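You operate a simulated robot arm through the tools that you are given. There is no shell and no other tool. Be economical: measure what you need, move in short steps, check, and stop when the job is done.

The job below is to be done with a simulated two-armed robot. You get a single attempt, and the scene is never put back.

JOB
Turn well two to warm and skim the foam into the slops tub.
Fine: no hand in the well; the skimmer goes back; the well stays open. Set down upright: skimmer with the tan grip.

The check looks at the end state, three seconds after you hand in, the way a careful person would. Anything else that was tipped, shoved, dropped, spilled or broken makes it a failure.

ROBOT AND FRAMES
Two 7-joint arms with two-finger grippers on one trunk, on a base that drives. Base frame: it is fixed to the floor where the robot stands at the start and does not move with it; the origin is under the middle of the robot, x ahead of it, y to its left, z up. Lengths are in mm, angles in degrees, forces in N, time in s.
The left shoulder is at the start at [64, 216, 1169], the right one opposite. With the tool pointing down near the work surface each hand reaches from about 280 to 800 mm from the robot's upright axis, wherever it stands, measured 20 degrees to its own side. Places, roughly: dial of well one [600, 200, 700]; dial of well three [400, -300, 700]; dial of well two [500, 0, 700]; drain valve of well one [600, 200, 600]; drain valve of well three [400, -300, 600]; drain valve of well two [500, -100, 600]; fill valve of well one [600, 300, 600]; fill valve of well three [400, -200, 600]; fill valve of well two [500, 0, 600]; well two [700, -100, 700]. Payload 3.18 kg a hand.
The TCP of each hand is the grasp point between the finger pads, 30 mm short of the fingertips. In the tool frame z runs along the fingers and y along their closing line. Largest opening 144 mm; the body of the gripper starts 103 mm behind the TCP.
Orientation is that of the tool frame in the base frame, as [roll, pitch, yaw] about the fixed x, y, z axes, in that order (R = Rz(yaw) Ry(pitch) Rx(roll)). With the fingers straight down and closing along the base's y, the tool's x points along the base's -x, its y along +y and its z along -z.

CONTROLS
- The arms move only by the tool drive_tool. It takes "left_plan", "right_plan" or both (then of equal length, played together; a hand with none holds still); each is a list of rows, each a list of 7 numbers: the shift along the tool's x, y, z in units of 300 mm (1.0 is 300 mm), then the turn, a rotation vector about the tool's x, y, z in units of 120 degrees (1.0 is 120 degrees), then the opening, from 0 (shut) to 1 (fully open). In form: [[x, y, z, rx, ry, rz, grip], ...]. A call has 1 to 12 rows; each row is the pose to reach, as a shift and turn from the pose commanded when the call began, along the tool's axes at that moment. A call with a number of a shift or a turn outside -1 to 1 is refused whole. A row lasts 0.2 s, in which the tool goes at most 50 mm and 8.6 degrees; a call with a longer step from one row to the next is refused whole, and so is a gripper value outside its range. Where a pose cannot be reached the arm comes as near as it can. A force on the tool above 40 N (or 10 N above the force at the start of the call, whichever is more), or a blocked arm, ends the call early, and 0.2 s more pass. The fingers move at their own pace and stop on an object; they squeeze with about 26 N. The grip force told is the motor's: it shows also when the fingers shut on nothing. Time passes only in rows, and 0.2 s behind the last, so rows that repeat a pose let the fingers close. The reply holds the time, the measured pose of the TCP, the force on the tool along the base axes, the opening and the grip force, in the units named above and with some noise, with the torque about the TCP (base axes, N m) and any sound that the robot's microphone picked up, and new pictures: "views" is both (left out), scene, wrist or none (wrist: the cameras of the hands that moved).
- Cameras (640 x 400 px; columns grow to the right, rows downward): "scene" is now at [146.7, -40, 1383.6]; the picture's right is [-0.44, -0.90, 0.00], its down [-0.28, 0.14, -0.95] and it looks along [0.85, -0.41, -0.31] (base axes); focal length 214 px, centre (320, 200). "left" rides on the left gripper at [76, -16, -143] in its tool frame; the picture's right is [0.21, 0.98, 0.00], its down [-0.84, 0.18, -0.51] and it looks along [-0.50, 0.11, 0.86] (tool axes); focal length 218 px, centre (320, 200). "right" rides on the right gripper at [76, 16, -143] in its tool frame; the picture's right is [-0.21, 0.98, 0.00], its down [-0.84, -0.18, -0.51] and it looks along [-0.50, -0.11, 0.86] (tool axes); focal length 218 px, centre (320, 200). There is no depth. A picture from a camera that has moved, and an enlarged one, comes with that camera's place and axes in the base frame and with its lens.
- raise_lower(by): slides the trunk up (or, below 0, down) by that many mm; the arms and the scene camera ride with it, the base frame stays. It gives what a move gives, with no picture.
- base_move(legs): drives the robot by 1 to 6 legs, each [ahead, left, turn to the left] in mm, mm and degrees, along the robot's own axes; the way and the turn of a leg run together, so that a leg with both is an arc; at most 1500 mm and 180 degrees a leg. The arms and the cameras ride along, it lands a little off, and it stops where it bumps. It gives what a move gives, and a new picture of the scene camera.
- aim_head(pan, tilt): turns the head with the scene camera to pan (to the left, within 80 degrees either way) and tilt (down, from -29 to 69), counted from straight ahead of the robot. It gives what a move gives, and a new picture of the scene camera.
- inspect(camera, box): a new picture of the part [left, top, right, bottom] of that camera's present view, enlarged. The clock stands still meanwhile.
- finish_job(): hands the job in; it is judged then, once.

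Go step by step. Nothing tells you exact positions but the pictures and the camera data: compare them with the known pose of the tool, close in by small moves and look again before you grip or let go. The budget is 120 turns and 260 pictures, counting those below and the enlarged ones. Unless the task says otherwise, let go and move clear before handing in, and close with one line.

The tools are called after "Request:" as a command line: name --argument value ..., lists and objects as JSON in quotes. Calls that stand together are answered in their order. drive_tool: Moves the arms, as the interface text tells. Its arguments: {"type":"object","properties":{"left_plan":{"type":"array","items":{"type":"array","items":{"type":"number"}}},"right_plan":{"type":"array","items":{"type":"array","items":{"type":"number"}}},"views":{"type":"string","enum":["both","scene","wrist","none"]}},"required":[]} The other tools are called the same way: raise_lower (by) slides the trunk up or down; base_move (legs) drives the base; aim_head (pan, tilt) turns the head that bears the scene camera; inspect (camera, box) takes an enlarged picture of a part of a camera's view; finish_job () hands the job in.

At the start:

```text
t: 0.0
left_tcp_pos: [337.7, -59.1, 1371.8]
left_tcp_rot: [-179.9, 0.1, -179.9]
left_contact_force: [0.1, -0.4, -0.7]
left_wrist_torque: [0.01, 0.0, 0.0]
left_finger_gap: 143.9
left_finger_force: 0.0
right_tcp_pos: [228.3, -255.9, 1272.6]
right_tcp_rot: [179.9, -0.1, 180.0]
right_contact_force: [-0.8, 0.0, -0.1]
right_wrist_torque: [-0.03, 0.01, -0.01]
right_finger_gap: 143.8
right_finger_force: 0.2
trunk travel left (down, up): [-250.0, 119.0]
robot x, y, heading: [-0.1, -1.5, -0.0]
head pan, tilt: [-25.8, 18.3]
```

scene: 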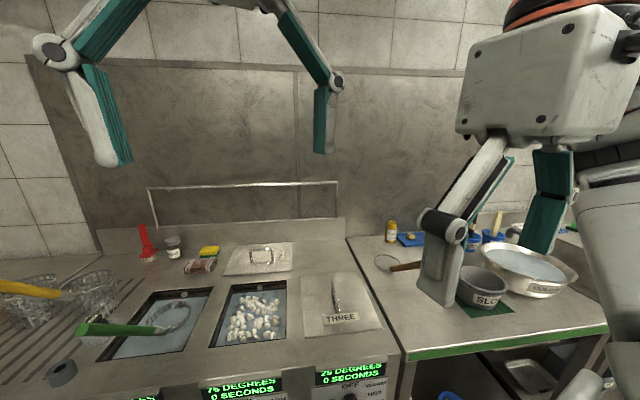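
right: 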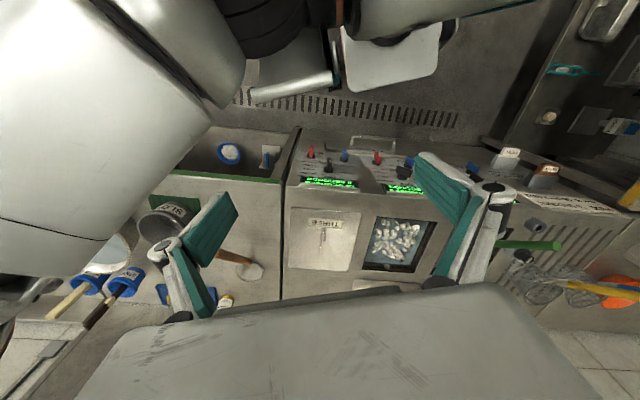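
left: 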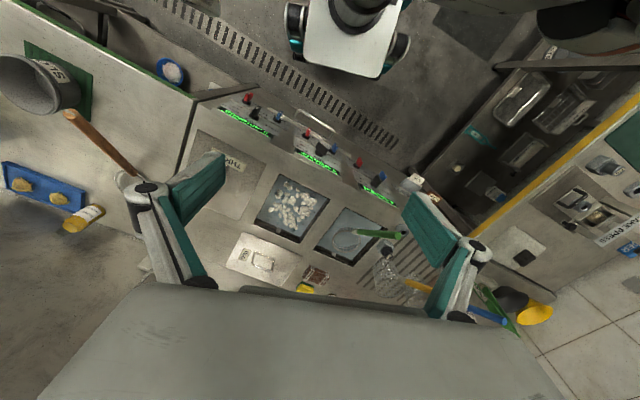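

I see three wells (one with green skimmer, two with foam, three lidded), a slops tub on the right bench and a tan-gripped skimmer there. I'll look closer first.

Request:
aim_head --pan -15 --tilt 45

Request:
inspect --camera "scene" --box '[200, 200, 440, 400]'

Request:
aim_head --pan -50 --tilt 45

```text
t: 0.9
left_tcp_pos: [337.0, -59.3, 1371.5]
left_tcp_rot: [-179.9, 0.0, -179.8]
left_contact_force: [-0.2, -0.5, -0.7]
left_wrist_torque: [-0.04, -0.03, -0.01]
left_finger_gap: 144.3
left_finger_force: 0.2
right_tcp_pos: [228.2, -255.7, 1272.4]
right_tcp_rot: [-179.9, 0.0, 180.0]
right_contact_force: [0.0, 0.2, -0.4]
right_wrist_torque: [0.02, -0.01, -0.01]
right_finger_gap: 143.7
right_finger_force: 0.1
trunk travel left (down, up): [-250.0, 119.0]
robot x, y, heading: [0.3, 1.4, 0.1]
head pan, tilt: [-15.0, 45.0]
camera scene: at [141.2, -20.5, 1342.2], right [-0.26, -0.97, 0.0], down [-0.68, 0.18, -0.71], along [0.68, -0.18, -0.71], focal length 214 px, centre (320, 200)
```

scene: 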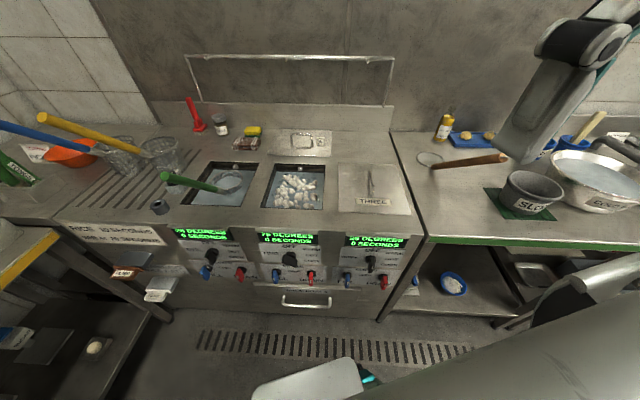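

```text
2.00 times, centred on (320, 300) of scene
camera zoom: at [141.2, -20.5, 1342.2], right [-0.26, -0.97, 0.0], down [-0.68, 0.18, -0.71], along [0.68, -0.18, -0.71], focal length 429 px, centre (320, 0)
```

zoom: 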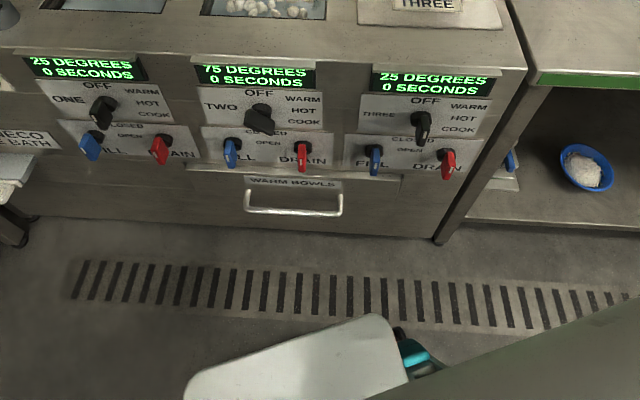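

```text
t: 1.9
left_tcp_pos: [336.7, -59.4, 1372.4]
left_tcp_rot: [-179.9, 0.0, -179.9]
left_contact_force: [0.3, -0.6, 0.3]
left_wrist_torque: [0.01, -0.01, 0.0]
left_finger_gap: 144.0
left_finger_force: 0.1
right_tcp_pos: [227.5, -255.9, 1271.8]
right_tcp_rot: [180.0, -0.1, -180.0]
right_contact_force: [0.4, 0.4, -0.1]
right_wrist_torque: [-0.01, -0.01, 0.02]
right_finger_gap: 143.8
right_finger_force: 0.0
trunk travel left (down, up): [-250.0, 119.0]
robot x, y, heading: [-3.5, -2.9, -0.1]
head pan, tilt: [-50.0, 45.0]
camera scene: at [115.0, -61.6, 1342.2], right [-0.77, -0.64, 0.0], down [-0.46, 0.54, -0.71], along [0.45, -0.54, -0.71], focal length 214 px, centre (320, 200)
```

scene: 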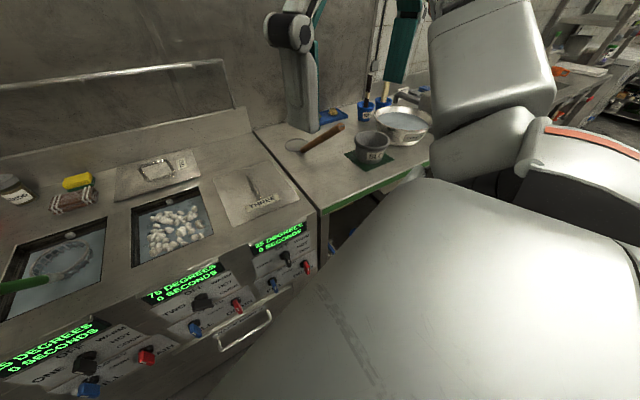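

The dial of well two reads 75 degrees, and its pointer position needs a close look. I'll zoom on the panel, the bench items and the right side.

Request:
inspect --camera "scene" --box '[250, 80, 450, 205]'

Request:
inspect --camera "scene" --box '[120, 240, 320, 365]'

Request:
inspect --camera "left" --box '[0, 40, 240, 240]'

Request:
inspect --camera "left" --box '[200, 80, 440, 300]'

Request:
aim_head --pan -75 --tilt 50

```text
3.20 times, centred on (350, 142) of scene
camera zoom: at [115.0, -61.6, 1342.2], right [-0.77, -0.64, 0.0], down [-0.46, 0.54, -0.71], along [0.45, -0.54, -0.71], focal length 686 px, centre (224, 384)
```

zoom: 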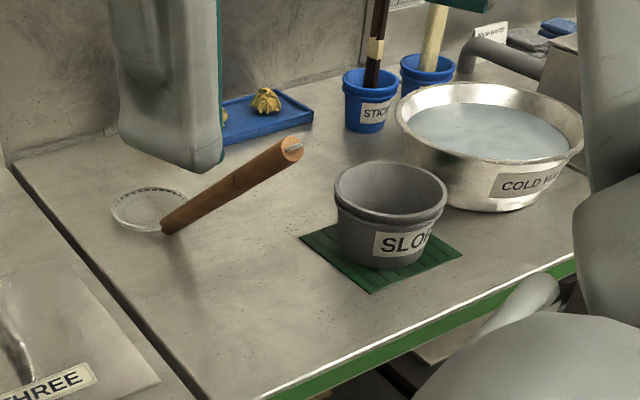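

```text
3.20 times, centred on (220, 302) of scene
camera zoom: at [115.0, -61.6, 1342.2], right [-0.77, -0.64, 0.0], down [-0.46, 0.54, -0.71], along [0.45, -0.54, -0.71], focal length 686 px, centre (640, -128)
```

zoom: 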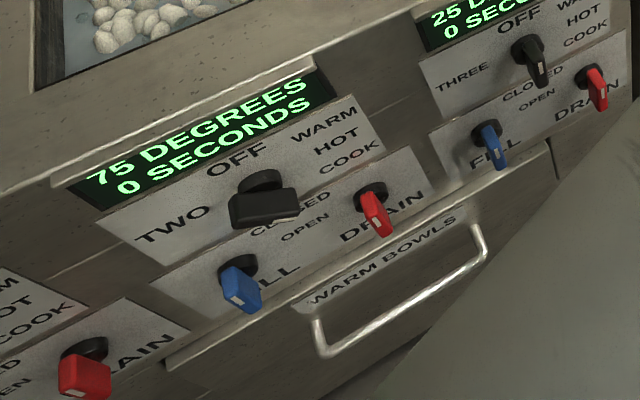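

```text
2.00 times, centred on (120, 140) of left
camera zoom: at [260.8, -75.5, 1515.1], right [-0.21, 0.98, 0.0], down [0.84, 0.18, 0.51], along [0.5, 0.11, -0.86], focal length 436 px, centre (720, 320)
```

zoom: 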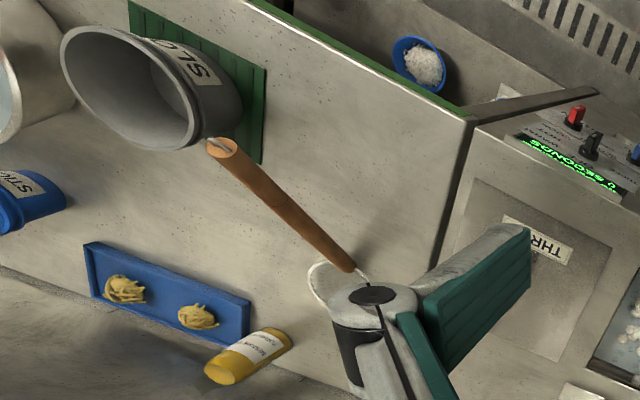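

```text
1.82 times, centred on (320, 190) of left
camera zoom: at [260.8, -75.5, 1515.1], right [-0.21, 0.98, 0.0], down [0.84, 0.18, 0.51], along [0.5, 0.11, -0.86], focal length 397 px, centre (320, 218)
```

zoom: 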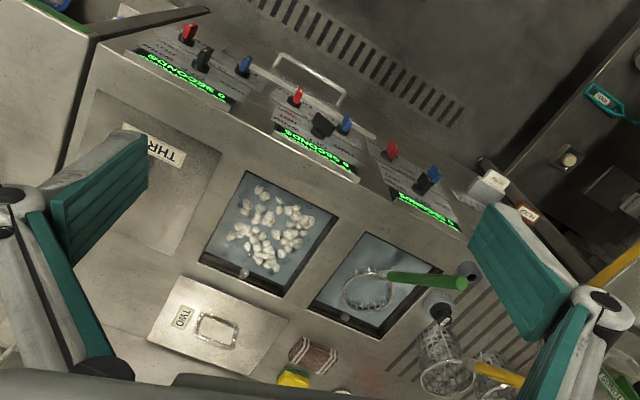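

```text
t: 2.8
left_tcp_pos: [337.7, -59.3, 1372.5]
left_tcp_rot: [-179.9, -0.1, -179.9]
left_contact_force: [-0.6, -0.3, 0.2]
left_wrist_torque: [0.01, 0.01, 0.01]
left_finger_gap: 144.1
left_finger_force: 0.1
right_tcp_pos: [227.6, -255.5, 1273.6]
right_tcp_rot: [180.0, -0.1, 180.0]
right_contact_force: [0.3, -0.4, 0.2]
right_wrist_torque: [-0.02, -0.01, 0.01]
right_finger_gap: 144.0
right_finger_force: 0.0
trunk travel left (down, up): [-250.0, 119.0]
robot x, y, heading: [-1.4, 2.2, -0.0]
head pan, tilt: [-75.0, 50.0]
camera scene: at [82.7, -73.8, 1335.3], right [-0.97, -0.26, 0.0], down [-0.2, 0.74, -0.64], along [0.17, -0.62, -0.77], focal length 214 px, centre (320, 200)
```

scene: 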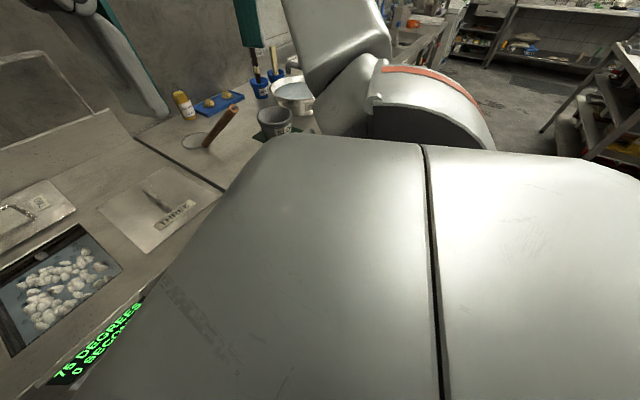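

The tan skimmer lies on the right bench by the slops tub. Next I want a close view of dial two's pointer and the left items.

Request:
aim_head --pan -5 --tilt 60

Request:
inspect --camera "scene" --box '[280, 160, 400, 235]'

Request:
aim_head --pan 30 --tilt 40

```text
t: 4.2
left_tcp_pos: [338.1, -58.1, 1371.2]
left_tcp_rot: [-179.9, 0.0, -179.9]
left_contact_force: [0.3, -0.4, 0.1]
left_wrist_torque: [-0.04, -0.01, -0.03]
left_finger_gap: 144.0
left_finger_force: 0.0
right_tcp_pos: [227.7, -256.6, 1272.4]
right_tcp_rot: [179.9, -0.1, 180.0]
right_contact_force: [0.5, 0.3, 1.4]
right_wrist_torque: [-0.01, 0.0, -0.02]
right_finger_gap: 144.0
right_finger_force: 0.0
trunk travel left (down, up): [-250.0, 119.0]
robot x, y, heading: [0.3, 1.0, -0.0]
head pan, tilt: [-5.0, 60.0]
camera scene: at [129.1, -5.3, 1322.7], right [-0.09, -1.0, 0.0], down [-0.86, 0.08, -0.5], along [0.5, -0.04, -0.87], focal length 214 px, centre (320, 200)
```

scene: 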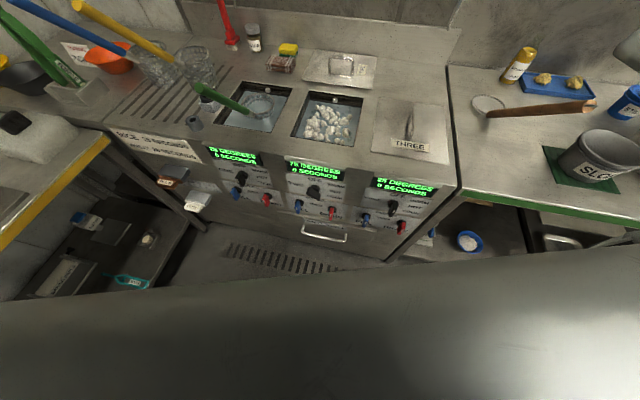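

```text
5.33 times, centred on (340, 198) of scene
camera zoom: at [129.1, -5.3, 1322.7], right [-0.09, -1.0, 0.0], down [-0.86, 0.08, -0.5], along [0.5, -0.04, -0.87], focal length 1144 px, centre (213, 213)
```

zoom: 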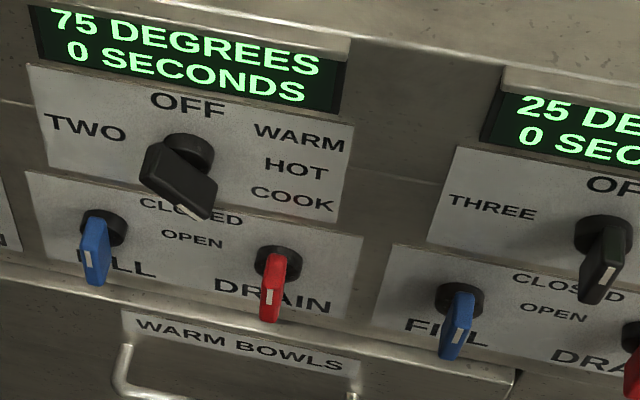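

```text
t: 5.2
left_tcp_pos: [338.7, -58.0, 1371.4]
left_tcp_rot: [-180.0, 0.1, -179.9]
left_contact_force: [-0.1, -1.2, 0.2]
left_wrist_torque: [0.02, -0.01, -0.01]
left_finger_gap: 144.1
left_finger_force: 0.1
right_tcp_pos: [228.2, -255.4, 1272.0]
right_tcp_rot: [179.9, -0.1, 180.0]
right_contact_force: [0.5, -0.9, -0.6]
right_wrist_torque: [0.0, -0.04, 0.0]
right_finger_gap: 143.9
right_finger_force: 0.1
trunk travel left (down, up): [-250.0, 119.0]
robot x, y, heading: [0.8, -3.1, 0.1]
head pan, tilt: [30.0, 40.0]
camera scene: at [136.3, 43.0, 1349.4], right [0.5, -0.87, 0.0], down [-0.56, -0.32, -0.77], along [0.66, 0.38, -0.64], focal length 214 px, centre (320, 200)
```

scene: 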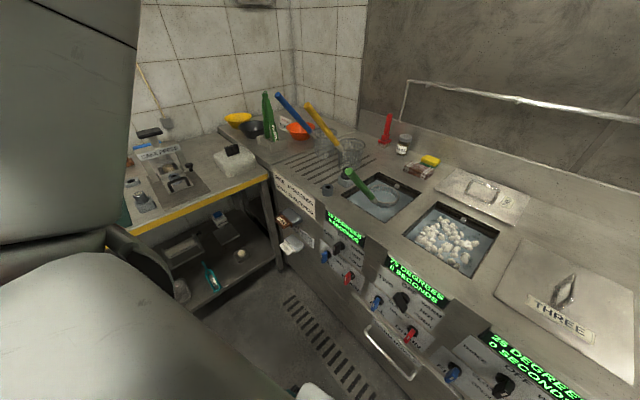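

Dial two's pointer stands at COOK (lower right) and must go counter-clockwise up to WARM; the knob front is near [522, -13, 667]. I'll back the base a little, then swing the left hand to point forward.

Request:
base_move --legs '[[-120, 0, 0]]'

Request:
drive_tool --left_plan '[[0, 0.014, 0.09, 0, -0.068, 0, 1], [0, 0.028, 0.18, 0, -0.136, 0, 1], [0, 0.042, 0.27, 0, -0.204, 0, 1], [0, 0.056, 0.36, 0, -0.272, 0, 1], [0, 0.07, 0.45, 0, -0.34, 0, 1], [0, 0.084, 0.54, 0, -0.408, 0, 1], [0, 0.098, 0.63, 0, -0.476, 0, 0.8], [0, 0.112, 0.72, 0, -0.544, 0, 0.6], [0, 0.126, 0.81, 0, -0.612, 0, 0.5], [0, 0.14, 0.9, 0, -0.68, 0, 0.5], [0, 0.15, 1.0, 0, -0.75, 0, 0.5]]' --views "none"

Request:
aim_head --pan 0 --tilt 50

```text
t: 6.5
left_tcp_pos: [218.9, -57.8, 1371.5]
left_tcp_rot: [-179.9, 0.1, -179.8]
left_contact_force: [0.4, -0.4, -0.3]
left_wrist_torque: [0.01, -0.06, 0.03]
left_finger_gap: 144.0
left_finger_force: 0.1
right_tcp_pos: [108.9, -255.5, 1271.0]
right_tcp_rot: [179.9, -0.2, -179.9]
right_contact_force: [-1.2, 0.6, 0.0]
right_wrist_torque: [-0.03, -0.06, 0.0]
right_finger_gap: 144.1
right_finger_force: 0.0
trunk travel left (down, up): [-250.0, 119.0]
robot x, y, heading: [-120.6, -1.3, -0.1]
head pan, tilt: [30.0, 40.0]
camera scene: at [16.8, 43.0, 1349.4], right [0.5, -0.87, 0.0], down [-0.56, -0.32, -0.77], along [0.66, 0.38, -0.64], focal length 214 px, centre (320, 200)
```

scene: 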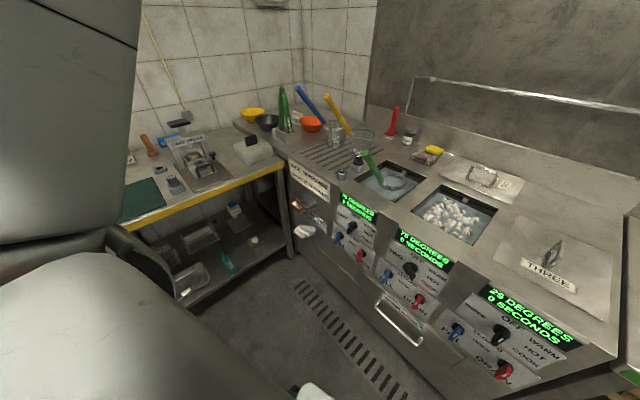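

```text
t: 7.2
left_tcp_pos: [228.2, -47.9, 1306.0]
left_tcp_rot: [-178.8, 22.1, -179.4]
left_contact_force: [8.2, -2.2, 9.5]
left_wrist_torque: [0.67, 2.04, -0.09]
left_finger_gap: 144.2
left_finger_force: 0.2
right_tcp_pos: [110.2, -254.4, 1272.4]
right_tcp_rot: [-180.0, -0.2, 180.0]
right_contact_force: [-0.1, -0.9, -0.1]
right_wrist_torque: [-0.03, 0.02, 0.02]
right_finger_gap: 143.9
right_finger_force: 0.0
trunk travel left (down, up): [-250.0, 119.0]
robot x, y, heading: [-116.0, -1.1, 0.2]
head pan, tilt: [30.0, 40.0]
stopped in row 3 (left hand): the force on the tool passed its limit at 93 N (the readings are from after the stop); the commanded pose is now the measured one
```

```text
t: 8.2
left_tcp_pos: [226.7, -49.1, 1301.9]
left_tcp_rot: [-179.2, 22.3, -178.9]
left_contact_force: [28.4, -66.2, -41.8]
left_wrist_torque: [8.4, -2.28, 9.47]
left_finger_gap: 144.1
left_finger_force: 0.1
right_tcp_pos: [107.6, -256.5, 1272.7]
right_tcp_rot: [179.9, -0.1, -179.9]
right_contact_force: [-0.2, 0.6, -0.3]
right_wrist_torque: [0.03, 0.02, -0.03]
right_finger_gap: 144.2
right_finger_force: 0.1
trunk travel left (down, up): [-250.0, 119.0]
robot x, y, heading: [-120.9, -0.9, 0.0]
head pan, tilt: [0.0, 50.0]
camera scene: at [17.6, 32.8, 1341.1], right [0.4, -0.92, 0.0], down [-0.66, -0.29, -0.7], along [0.64, 0.28, -0.72], focal length 214 px, centre (320, 200)
```

scene: 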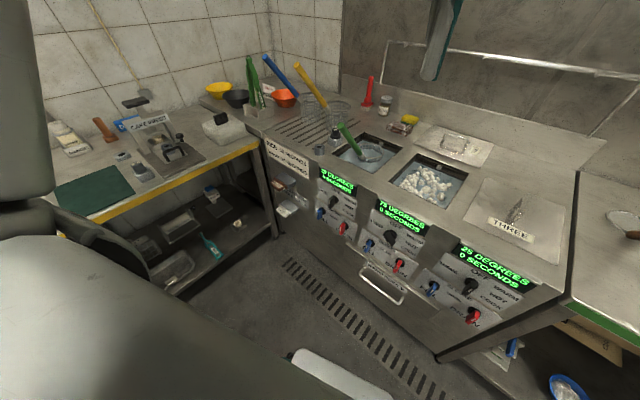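

The left arm met the head. I'll turn the head back and bring the hand forward first.

Request:
aim_head --pan 35 --tilt 40

Request:
drive_tool --left_plan '[[-0.12, 0, 0.05, 0, 0, 0, 1], [-0.24, 0, 0.1, 0, 0, 0, 1], [-0.36, 0, 0.15, 0, 0, 0, 1], [-0.48, 0, 0.2, 0, 0, 0, 1], [-0.6, 0, 0.25, 0, 0, 0, 1]]' --views "both"

```text
t: 9.2
left_tcp_pos: [227.7, -47.8, 1306.0]
left_tcp_rot: [-178.8, 22.3, -179.4]
left_contact_force: [22.8, 15.4, 16.6]
left_wrist_torque: [-1.4, 4.78, -2.39]
left_finger_gap: 144.1
left_finger_force: 0.1
right_tcp_pos: [109.0, -257.6, 1271.2]
right_tcp_rot: [180.0, 0.0, 180.0]
right_contact_force: [-0.4, -1.1, 1.2]
right_wrist_torque: [-0.04, -0.02, 0.01]
right_finger_gap: 144.0
right_finger_force: 0.1
trunk travel left (down, up): [-250.0, 119.0]
robot x, y, heading: [-116.6, -0.3, 0.0]
head pan, tilt: [35.0, 40.0]
camera scene: at [15.2, 45.3, 1347.8], right [0.53, -0.85, 0.0], down [-0.56, -0.35, -0.75], along [0.64, 0.4, -0.66], focal length 214 px, centre (320, 200)
```

scene: 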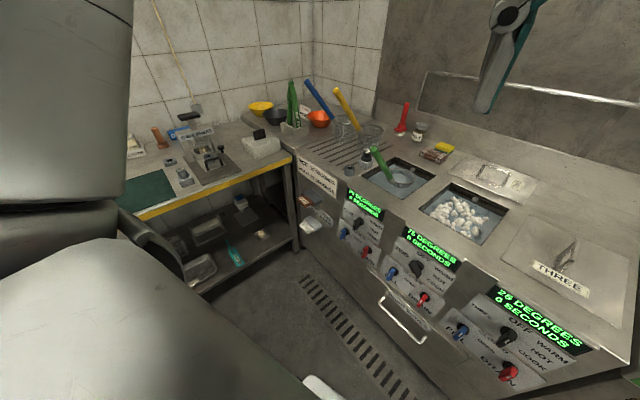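

```text
t: 10.4
left_tcp_pos: [421.4, -47.4, 1302.0]
left_tcp_rot: [-179.1, 22.2, -179.5]
left_contact_force: [0.6, -0.4, -0.3]
left_wrist_torque: [0.04, 0.01, -0.01]
left_finger_gap: 143.9
left_finger_force: 0.0
right_tcp_pos: [109.5, -256.2, 1271.7]
right_tcp_rot: [180.0, -0.2, -180.0]
right_contact_force: [0.3, -0.4, 0.4]
right_wrist_torque: [0.0, 0.05, 0.02]
right_finger_gap: 143.9
right_finger_force: 0.1
trunk travel left (down, up): [-250.0, 119.0]
robot x, y, heading: [-119.9, 0.3, 0.0]
head pan, tilt: [35.0, 40.0]
camera scene: at [14.4, 48.9, 1349.2], right [0.57, -0.82, 0.0], down [-0.53, -0.37, -0.77], along [0.63, 0.44, -0.64], focal length 214 px, centre (320, 200)
camera left: at [296.9, -63.3, 1406.4], right [-0.2, 0.98, -0.09], down [0.59, 0.19, 0.79], along [0.78, 0.1, -0.61], focal length 218 px, centre (320, 200)
```

scene: 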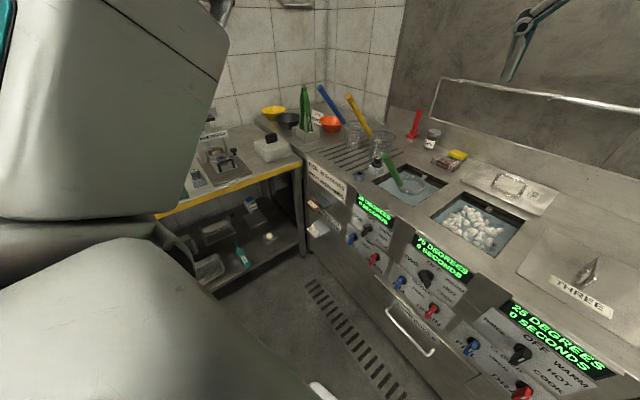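
left: 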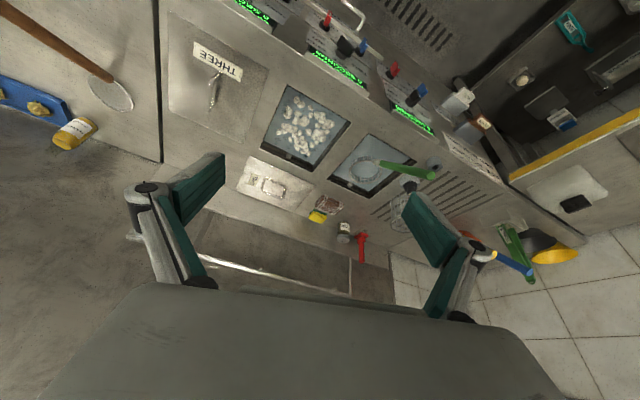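

Request:
drive_tool --left_plan '[[0.049, 0.037, 0.08, 0, -0.063, 0, 1], [0.097, 0.074, 0.16, 0, -0.126, 0, 1], [0.146, 0.111, 0.24, 0, -0.189, 0, 1], [0.194, 0.148, 0.32, 0, -0.252, 0, 1], [0.243, 0.185, 0.4, 0, -0.315, 0, 1], [0.291, 0.222, 0.48, 0, -0.378, 0, 0.8], [0.34, 0.259, 0.56, 0, -0.441, 0, 0.6], [0.388, 0.296, 0.64, 0, -0.504, 0, 0.5], [0.437, 0.333, 0.72, 0, -0.567, 0, 0.5]]' --views "both"

```text
t: 12.2
left_tcp_pos: [417.2, 83.8, 1147.7]
left_tcp_rot: [-115.9, 72.5, -109.3]
left_contact_force: [0.6, 0.3, -0.5]
left_wrist_torque: [-0.03, -0.02, 0.03]
left_finger_gap: 72.1
left_finger_force: 0.2
left hand out of reach, approached as far as the arm can: row 9
right_tcp_pos: [109.6, -256.1, 1272.3]
right_tcp_rot: [-180.0, -0.2, 179.9]
right_contact_force: [0.6, -0.3, -0.2]
right_wrist_torque: [-0.02, 0.01, 0.02]
right_finger_gap: 143.8
right_finger_force: 0.0
trunk travel left (down, up): [-250.0, 119.0]
robot x, y, heading: [-120.7, -1.9, 0.0]
head pan, tilt: [35.0, 40.0]
stopped in row 9 (left hand): the arm was blocked; the commanded pose is now the measured one
camera scene: at [14.5, 49.7, 1349.2], right [0.57, -0.82, 0.0], down [-0.53, -0.37, -0.77], along [0.63, 0.44, -0.64], focal length 214 px, centre (320, 200)
camera left: at [270.8, 32.3, 1099.1], right [-0.15, 0.87, -0.46], down [-0.44, 0.36, 0.82], along [0.89, 0.33, 0.33], focal length 218 px, centre (320, 200)
```

scene: 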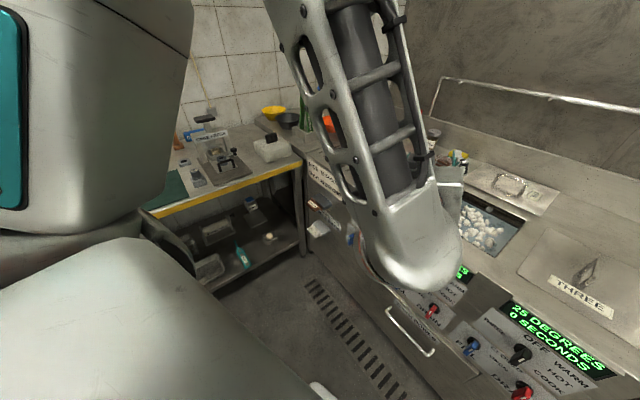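
left: 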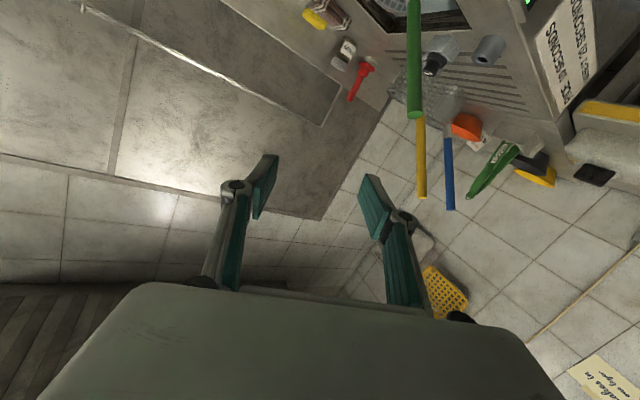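

The arm is at a joint limit this high up. I'll back up another 100 mm and lower the trunk so the forearm is more level.

Request:
base_move --legs '[[-110, 0, 0]]'

Request:
raise_lower --by -240

Request:
inspect --camera "scene" --box '[0, 0, 640, 400]'

```text
t: 13.4
left_tcp_pos: [306.1, 83.2, 1149.3]
left_tcp_rot: [-115.2, 72.6, -108.8]
left_contact_force: [-0.2, -0.3, 0.1]
left_wrist_torque: [0.02, 0.0, 0.02]
left_finger_gap: 71.9
left_finger_force: 0.1
right_tcp_pos: [-2.4, -255.6, 1273.0]
right_tcp_rot: [179.8, -0.1, -180.0]
right_contact_force: [-1.5, -0.9, -0.8]
right_wrist_torque: [0.01, -0.05, -0.01]
right_finger_gap: 144.0
right_finger_force: 0.0
trunk travel left (down, up): [-250.0, 119.0]
robot x, y, heading: [-225.8, 2.6, -0.2]
head pan, tilt: [35.0, 40.0]
camera scene: at [-97.5, 49.4, 1349.5], right [0.57, -0.82, 0.0], down [-0.53, -0.37, -0.77], along [0.63, 0.44, -0.64], focal length 214 px, centre (320, 200)
```

scene: 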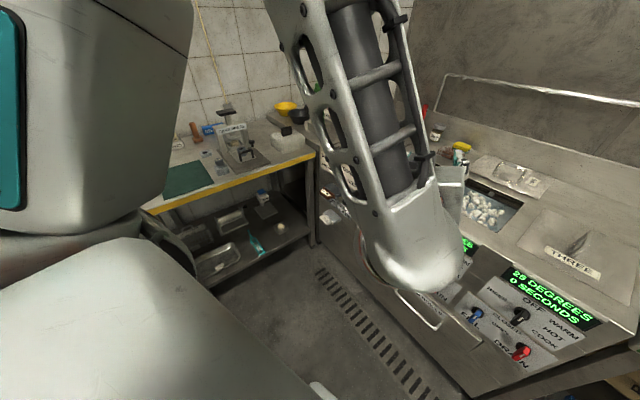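

```text
t: 15.5
left_tcp_pos: [334.4, 82.2, 774.2]
left_tcp_rot: [-157.2, 58.4, -147.5]
left_contact_force: [-0.2, 0.7, -0.2]
left_wrist_torque: [0.05, 0.01, 0.01]
left_finger_gap: 72.0
left_finger_force: 0.1
right_tcp_pos: [10.1, -253.8, 1052.7]
right_tcp_rot: [179.2, -1.5, 178.9]
right_contact_force: [2.8, -0.2, 2.1]
right_wrist_torque: [-0.01, -0.03, -0.16]
right_finger_gap: 145.7
right_finger_force: 0.1
trunk travel left (down, up): [-32.0, 337.0]
robot x, y, heading: [-233.0, -1.6, -0.0]
head pan, tilt: [35.0, 40.0]
stopped: the force on the tool passed its limit at 88 N (the readings are from after the stop); the commanded pose is now the measured one
```

```text
1.00 times, centred on (320, 200) of scene (not enlarged: the box is as wide or as high as the picture)
camera zoom: at [109.1, 49.2, 1090.4], right [0.57, -0.82, 0.0], down [-0.53, -0.37, -0.77], along [0.63, 0.44, -0.64], focal length 214 px, centre (320, 200)
```

zoom: 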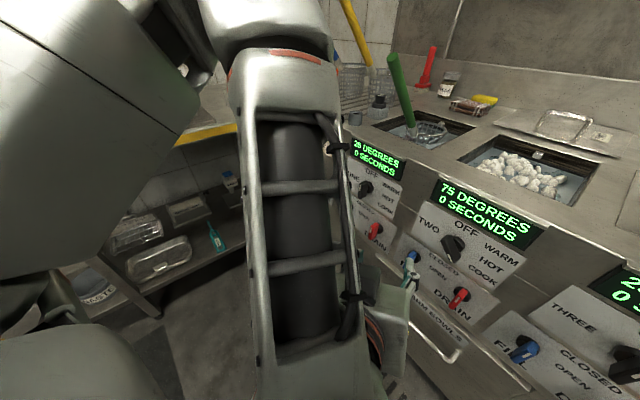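

The trunk stopped on a contact near its lower end, and the left hand sagged lower. I'll look again from another head angle to see what touched.

Request:
aim_head --pan 20 --tilt 60

Request:
inspect --camera "left" --box '[0, 0, 640, 400]'

Request:
inspect --camera "right" --box '[0, 0, 640, 400]'

```text
t: 16.3
left_tcp_pos: [333.9, 83.7, 776.0]
left_tcp_rot: [-157.0, 58.4, -147.3]
left_contact_force: [-0.1, -0.8, 0.5]
left_wrist_torque: [0.02, 0.03, 0.01]
left_finger_gap: 71.8
left_finger_force: 0.1
right_tcp_pos: [8.7, -251.7, 1054.0]
right_tcp_rot: [179.2, -1.2, 178.9]
right_contact_force: [2.0, 1.2, 7.0]
right_wrist_torque: [0.17, 0.03, -0.23]
right_finger_gap: 145.8
right_finger_force: 0.0
trunk travel left (down, up): [-32.0, 337.0]
robot x, y, heading: [-230.8, 1.9, -0.2]
head pan, tilt: [20.0, 60.0]
camera scene: at [101.2, 23.5, 1064.8], right [0.34, -0.94, 0.0], down [-0.81, -0.3, -0.5], along [0.47, 0.17, -0.87], focal length 214 px, centre (320, 200)
```

scene: 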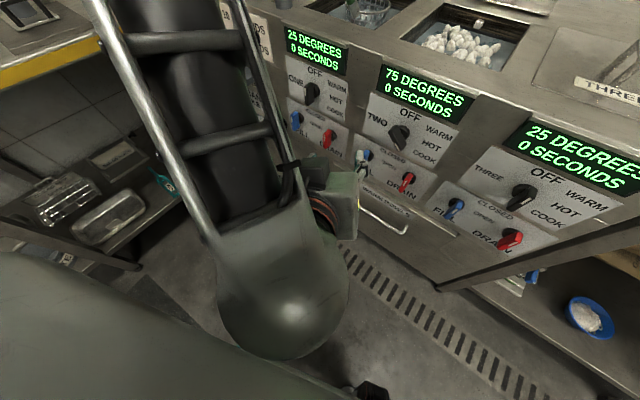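

```text
1.00 times, centred on (320, 200) of left (not enlarged: the box is as wide or as high as the picture)
camera zoom: at [179.3, 31.2, 783.5], right [-0.3, 0.87, -0.38], down [-0.11, 0.36, 0.93], along [0.95, 0.32, -0.01], focal length 218 px, centre (320, 200)
```

zoom: 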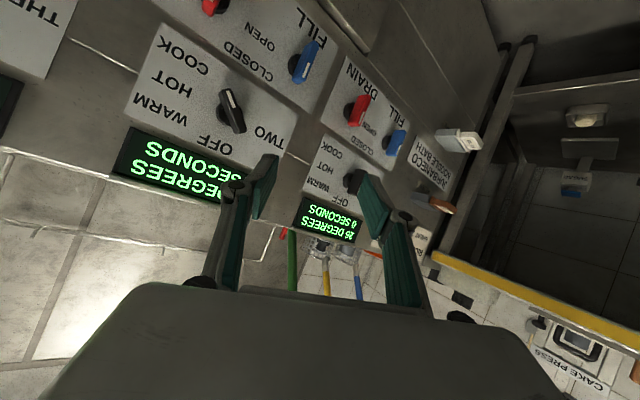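

```text
1.00 times, centred on (320, 200) of right (not enlarged: the box is as wide or as high as the picture)
camera zoom: at [-63.5, -235.6, 1198.4], right [0.23, 0.97, 0.01], down [0.85, -0.2, 0.49], along [0.48, -0.1, -0.87], focal length 218 px, centre (320, 200)
```

zoom: 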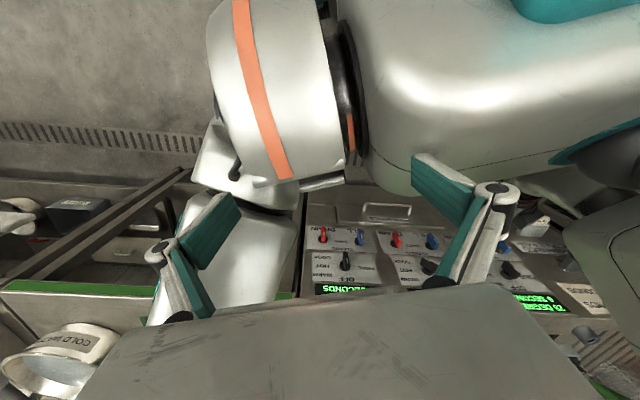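

Request:
inspect --camera "left" --box '[110, 0, 350, 200]'

Request:
inspect --camera "scene" --box '[340, 60, 480, 200]'

```text
2.00 times, centred on (230, 100) of left
camera zoom: at [179.3, 31.2, 783.5], right [-0.3, 0.87, -0.38], down [-0.11, 0.36, 0.93], along [0.95, 0.32, -0.01], focal length 436 px, centre (500, 400)
```

zoom: 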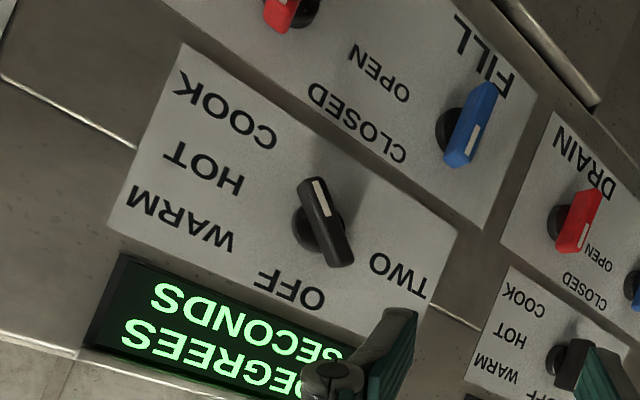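

```text
2.86 times, centred on (410, 130) of scene
camera zoom: at [101.2, 23.5, 1064.8], right [0.34, -0.94, 0.0], down [-0.81, -0.3, -0.5], along [0.47, 0.17, -0.87], focal length 613 px, centre (63, 400)
```

zoom: 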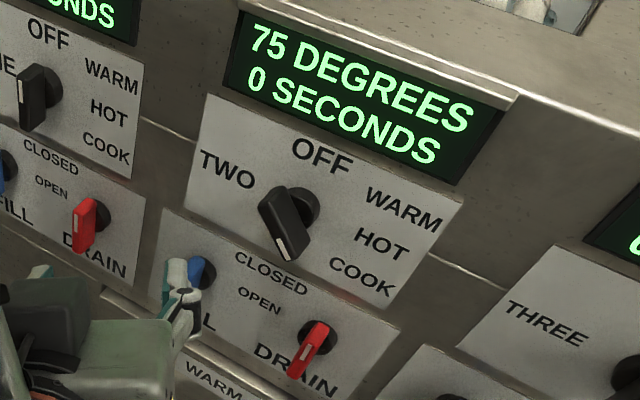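

The counter turns out to be yawed about 25° from the base frame; dial two's knob front is near [496, -17, 716] with the panel vertical. I'll square the robot to it.

Request:
base_move --legs '[[0, 0, -25]]'

Request:
inspect --camera "left" --box '[0, 0, 640, 400]'

```text
t: 18.0
left_tcp_pos: [316.1, -165.0, 776.6]
left_tcp_rot: [-157.1, 58.5, -172.5]
left_contact_force: [-0.1, 0.0, 0.8]
left_wrist_torque: [-0.03, 0.0, -0.01]
left_finger_gap: 72.0
left_finger_force: 0.1
right_tcp_pos: [-120.8, -329.4, 1053.7]
right_tcp_rot: [179.1, -1.2, 153.7]
right_contact_force: [3.5, -0.5, 7.0]
right_wrist_torque: [0.19, -0.06, -0.34]
right_finger_gap: 145.8
right_finger_force: 0.1
trunk travel left (down, up): [-32.0, 337.0]
robot x, y, heading: [-227.5, 0.1, -25.3]
head pan, tilt: [20.0, 60.0]
camera scene: at [79.4, -119.1, 1064.8], right [-0.09, -1.0, 0.0], down [-0.86, 0.08, -0.5], along [0.5, -0.05, -0.87], focal length 214 px, centre (320, 200)
```

scene: 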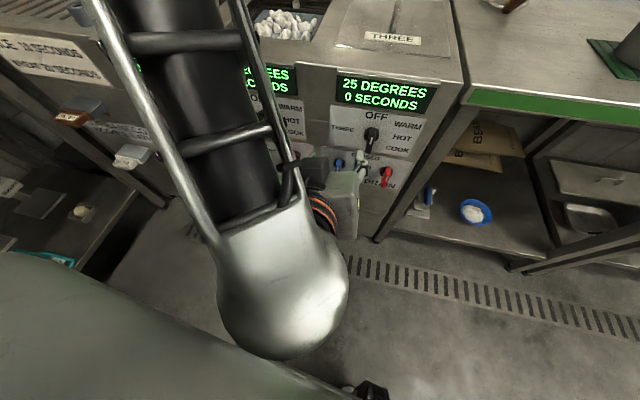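

```text
1.00 times, centred on (320, 200) of left (not enlarged: the box is as wide or as high as the picture)
camera zoom: at [153.8, -146.1, 783.5], right [0.1, 0.92, -0.38], down [0.05, 0.37, 0.93], along [0.99, -0.11, -0.01], focal length 218 px, centre (320, 200)
```

zoom: 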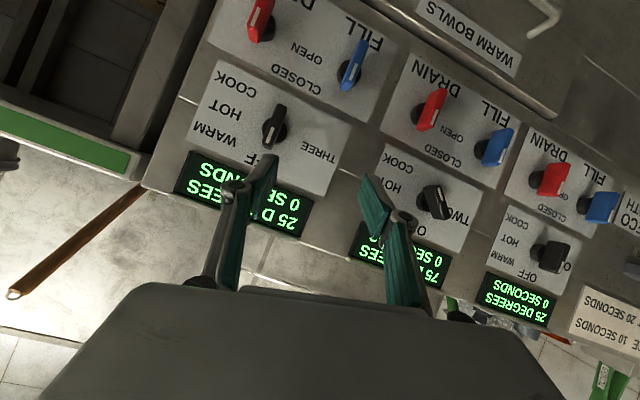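

Confirmed: knob front at about [496, -18, 716]. I move the left hand to a stand-off 75 mm in front of it, aligned with the panel normal and across the bar.

Request:
drive_tool --left_plan '[[-0.008, 0.086, 0.03, 0.018, -0.025, -0.019, 0.45], [-0.016, 0.172, 0.06, 0.036, -0.05, -0.039, 0.45], [-0.023, 0.258, 0.089, 0.054, -0.075, -0.058, 0.45], [-0.031, 0.345, 0.119, 0.072, -0.1, -0.078, 0.45], [-0.039, 0.43, 0.149, 0.089, -0.125, -0.097, 0.45], [-0.047, 0.517, 0.179, 0.107, -0.15, -0.116, 0.45], [-0.054, 0.603, 0.208, 0.125, -0.175, -0.136, 0.45], [-0.062, 0.689, 0.238, 0.143, -0.2, -0.155, 0.45]]' --views "both"

```text
t: 18.6
left_tcp_pos: [344.5, -130.1, 769.7]
left_tcp_rot: [-131.8, 51.5, -136.6]
left_contact_force: [0.5, 0.0, -0.2]
left_wrist_torque: [0.0, 0.0, -0.02]
left_finger_gap: 64.7
left_finger_force: 0.1
left hand out of reach, approached as far as the arm can: row 1, 2, 3
right_tcp_pos: [-121.2, -330.1, 1053.6]
right_tcp_rot: [179.1, -1.3, 153.6]
right_contact_force: [0.6, 0.2, 3.7]
right_wrist_torque: [0.07, -0.03, -0.05]
right_finger_gap: 145.8
right_finger_force: 0.0
trunk travel left (down, up): [-32.0, 337.0]
robot x, y, heading: [-228.6, 0.3, -25.1]
head pan, tilt: [20.0, 60.0]
stopped in row 3 (left hand): the arm was blocked; the commanded pose is now the measured one
camera scene: at [80.0, -119.0, 1064.5], right [-0.09, -1.0, 0.0], down [-0.86, 0.08, -0.5], along [0.5, -0.04, -0.87], focal length 214 px, centre (320, 200)
camera left: at [183.3, -152.9, 778.1], right [-0.13, 0.78, -0.62], down [-0.08, 0.61, 0.79], along [0.99, 0.15, -0.02], focal length 218 px, centre (320, 200)
```

scene: 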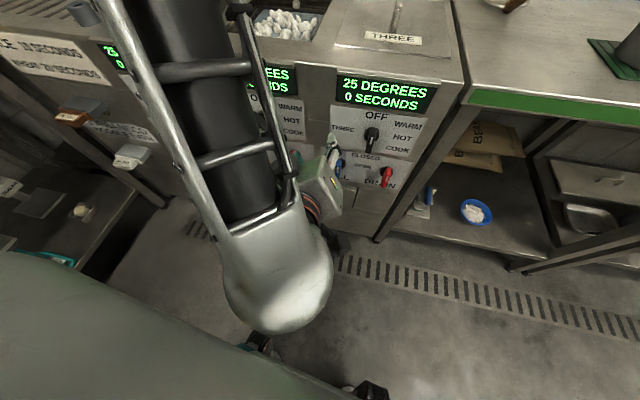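
left: 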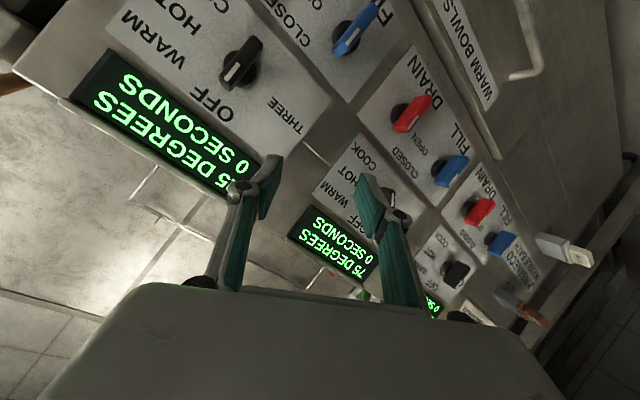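

The wrist is bent to its limit; with the arm stretched further the forearm will be flatter. I back off 140 mm and extend the hand first.

Request:
base_move --legs '[[-140, 0, 0]]'

```text
t: 20.0
left_tcp_pos: [217.8, -72.8, 771.2]
left_tcp_rot: [-131.6, 51.5, -136.5]
left_contact_force: [0.2, 0.1, 0.8]
left_wrist_torque: [0.0, -0.02, -0.03]
left_finger_gap: 64.8
left_finger_force: 0.1
right_tcp_pos: [-249.1, -270.6, 1054.7]
right_tcp_rot: [179.2, -1.1, 153.6]
right_contact_force: [2.2, 0.2, 6.0]
right_wrist_torque: [0.07, -0.07, -0.27]
right_finger_gap: 145.6
right_finger_force: 0.1
trunk travel left (down, up): [-32.0, 337.0]
robot x, y, heading: [-354.4, 60.0, -25.1]
head pan, tilt: [20.0, 60.0]
camera scene: at [-47.4, -59.4, 1065.0], right [-0.09, -1.0, 0.0], down [-0.86, 0.08, -0.5], along [0.5, -0.05, -0.87], focal length 214 px, centre (320, 200)
```

scene: 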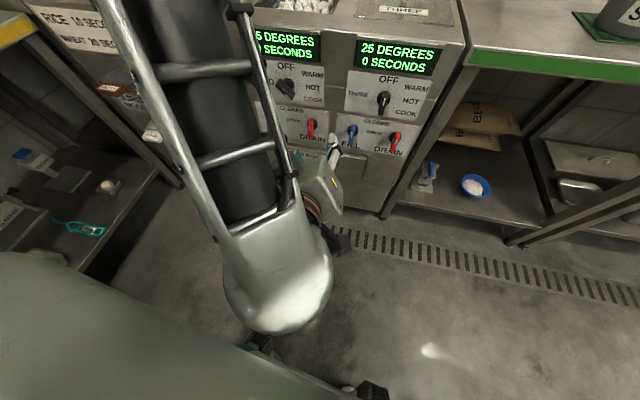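

Request:
drive_tool --left_plan '[[-0.05, 0.053, 0.108, 0, 0, 0, 0.45], [-0.099, 0.106, 0.215, 0, 0, 0, 0.45], [-0.149, 0.16, 0.323, 0, 0, 0, 0.45], [-0.198, 0.213, 0.431, 0, 0, 0, 0.45], [-0.248, 0.266, 0.538, 0, 0, 0, 0.45], [-0.297, 0.319, 0.646, 0, 0, 0, 0.45], [-0.297, 0.319, 0.646, 0.05, -0.028, 0, 0.45], [-0.297, 0.319, 0.646, 0.1, -0.056, 0, 0.45], [-0.297, 0.319, 0.646, 0.15, -0.084, 0, 0.45], [-0.297, 0.319, 0.646, 0.201, -0.112, -0.003, 0.45]]' --views "both"

```text
t: 22.2
left_tcp_pos: [394.4, -62.8, 720.7]
left_tcp_rot: [-139.5, 50.0, -139.5]
left_contact_force: [-0.2, -0.6, -0.2]
left_wrist_torque: [-0.02, -0.01, 0.0]
left_finger_gap: 65.0
left_finger_force: 0.0
left hand out of reach, approached as far as the arm can: row 1, 2, 3, 4, 5, 6, 7, 8, 9, 10
right_tcp_pos: [-247.0, -269.3, 1054.2]
right_tcp_rot: [179.1, -1.2, 153.5]
right_contact_force: [3.4, 0.8, 6.7]
right_wrist_torque: [0.22, -0.07, -0.27]
right_finger_gap: 145.8
right_finger_force: 0.1
trunk travel left (down, up): [-32.0, 337.0]
robot x, y, heading: [-355.7, 57.8, -25.1]
head pan, tilt: [20.0, 60.0]
camera scene: at [-47.0, -59.6, 1064.8], right [-0.09, -1.0, 0.0], down [-0.86, 0.08, -0.5], along [0.5, -0.05, -0.87], focal length 214 px, centre (320, 200)
camera left: at [234.2, -93.5, 740.7], right [-0.22, 0.79, -0.57], down [-0.05, 0.57, 0.82], along [0.98, 0.2, -0.09], focal length 218 px, centre (320, 200)
```

scene: 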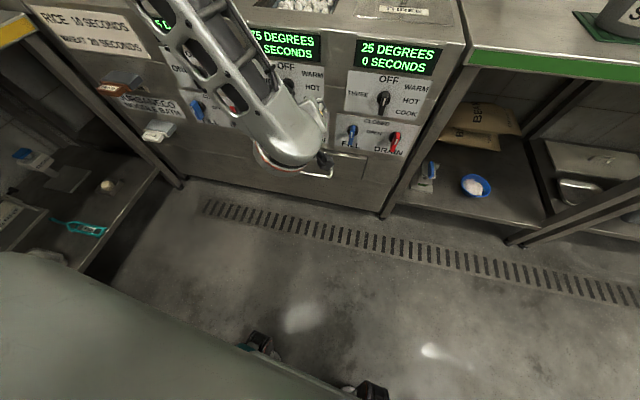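
left: 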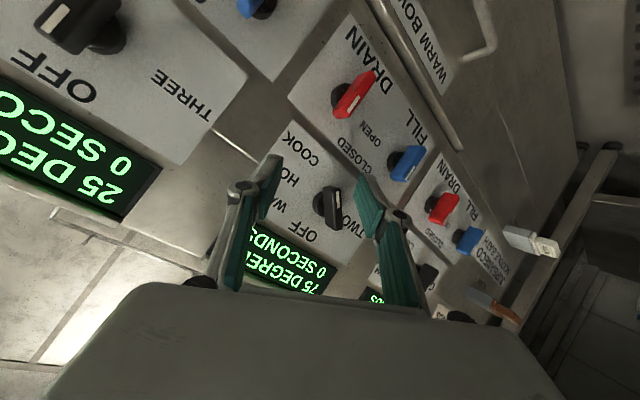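

The wrist can't point level here, but I only need a fingertip: with the hand pitched 45° down I can push the knob's tail counter-clockwise. I'll go to a stand-off with fingers closed.

Request:
drive_tool --left_plan '[[-0.041, 0.017, -0.002, 0.014, 0.026, 0.054, 0.3], [-0.083, 0.033, -0.004, 0.027, 0.052, 0.108, 0.2], [-0.124, 0.05, -0.006, 0.041, 0.078, 0.161, 0], [-0.165, 0.067, -0.009, 0.055, 0.105, 0.215, 0], [-0.207, 0.083, -0.011, 0.068, 0.131, 0.269, 0], [-0.248, 0.1, -0.013, 0.082, 0.157, 0.323, 0], [-0.248, 0.1, -0.013, 0.082, 0.157, 0.323, 0]]' --views "both"

```text
t: 23.8
left_tcp_pos: [423.7, -5.2, 766.6]
left_tcp_rot: [-179.9, 45.0, 155.1]
left_contact_force: [-0.7, -0.2, -0.3]
left_wrist_torque: [-0.01, -0.05, 0.06]
left_finger_gap: 0.0
left_finger_force: 25.9
left hand out of reach, approached as far as the arm can: row 1, 2, 3
right_tcp_pos: [-248.0, -269.6, 1053.8]
right_tcp_rot: [179.1, -1.2, 153.6]
right_contact_force: [6.3, -1.6, 5.1]
right_wrist_torque: [0.11, -0.06, -0.38]
right_finger_gap: 145.6
right_finger_force: 0.1
trunk travel left (down, up): [-32.0, 337.0]
robot x, y, heading: [-356.9, 57.0, -24.7]
head pan, tilt: [20.0, 60.0]
camera scene: at [-46.9, -59.6, 1064.8], right [-0.09, -1.0, 0.0], down [-0.86, 0.08, -0.5], along [0.5, -0.05, -0.87], focal length 214 px, centre (320, 200)
camera left: at [275.1, 46.2, 814.3], right [0.28, 0.95, -0.15], down [0.29, 0.06, 0.95], along [0.91, -0.31, -0.26], focal length 218 px, centre (320, 200)
```

scene: 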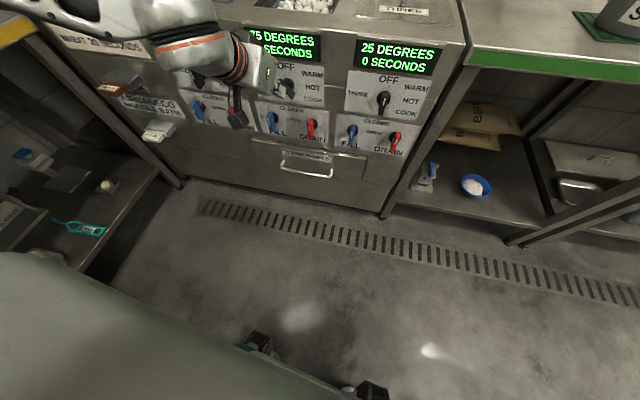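
left: 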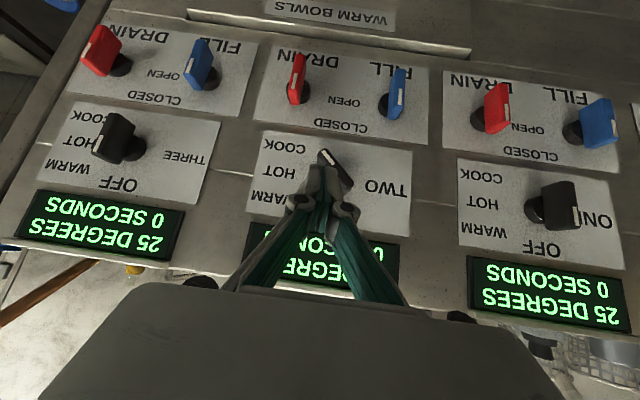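

Request:
inspect --camera "left" --box '[240, 100, 420, 212]'

Request:
inspect --camera "scene" --box '[210, 20, 350, 108]'

```text
3.56 times, centred on (330, 156) of left
camera zoom: at [275.1, 46.2, 814.3], right [0.28, 0.95, -0.15], down [0.29, 0.06, 0.95], along [0.91, -0.31, -0.26], focal length 776 px, centre (284, 356)
```

zoom: 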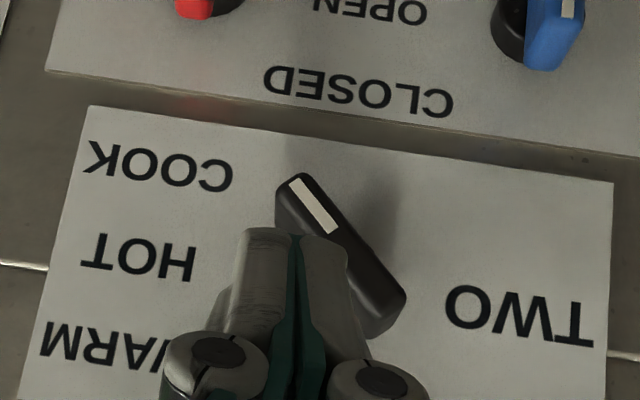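

```text
4.55 times, centred on (280, 64) of scene
camera zoom: at [-46.9, -59.6, 1064.8], right [-0.09, -1.0, 0.0], down [-0.86, 0.08, -0.5], along [0.5, -0.05, -0.87], focal length 975 px, centre (502, 818)
```

zoom: 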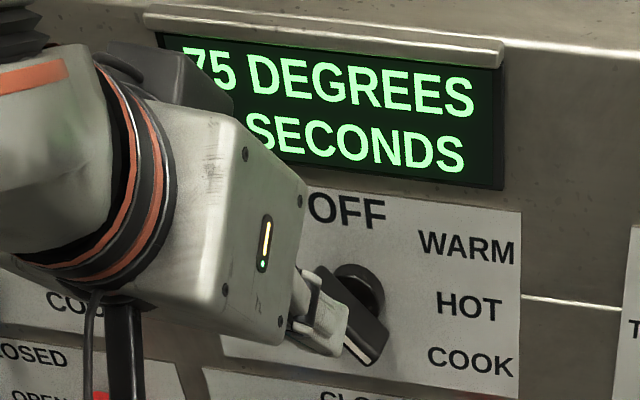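

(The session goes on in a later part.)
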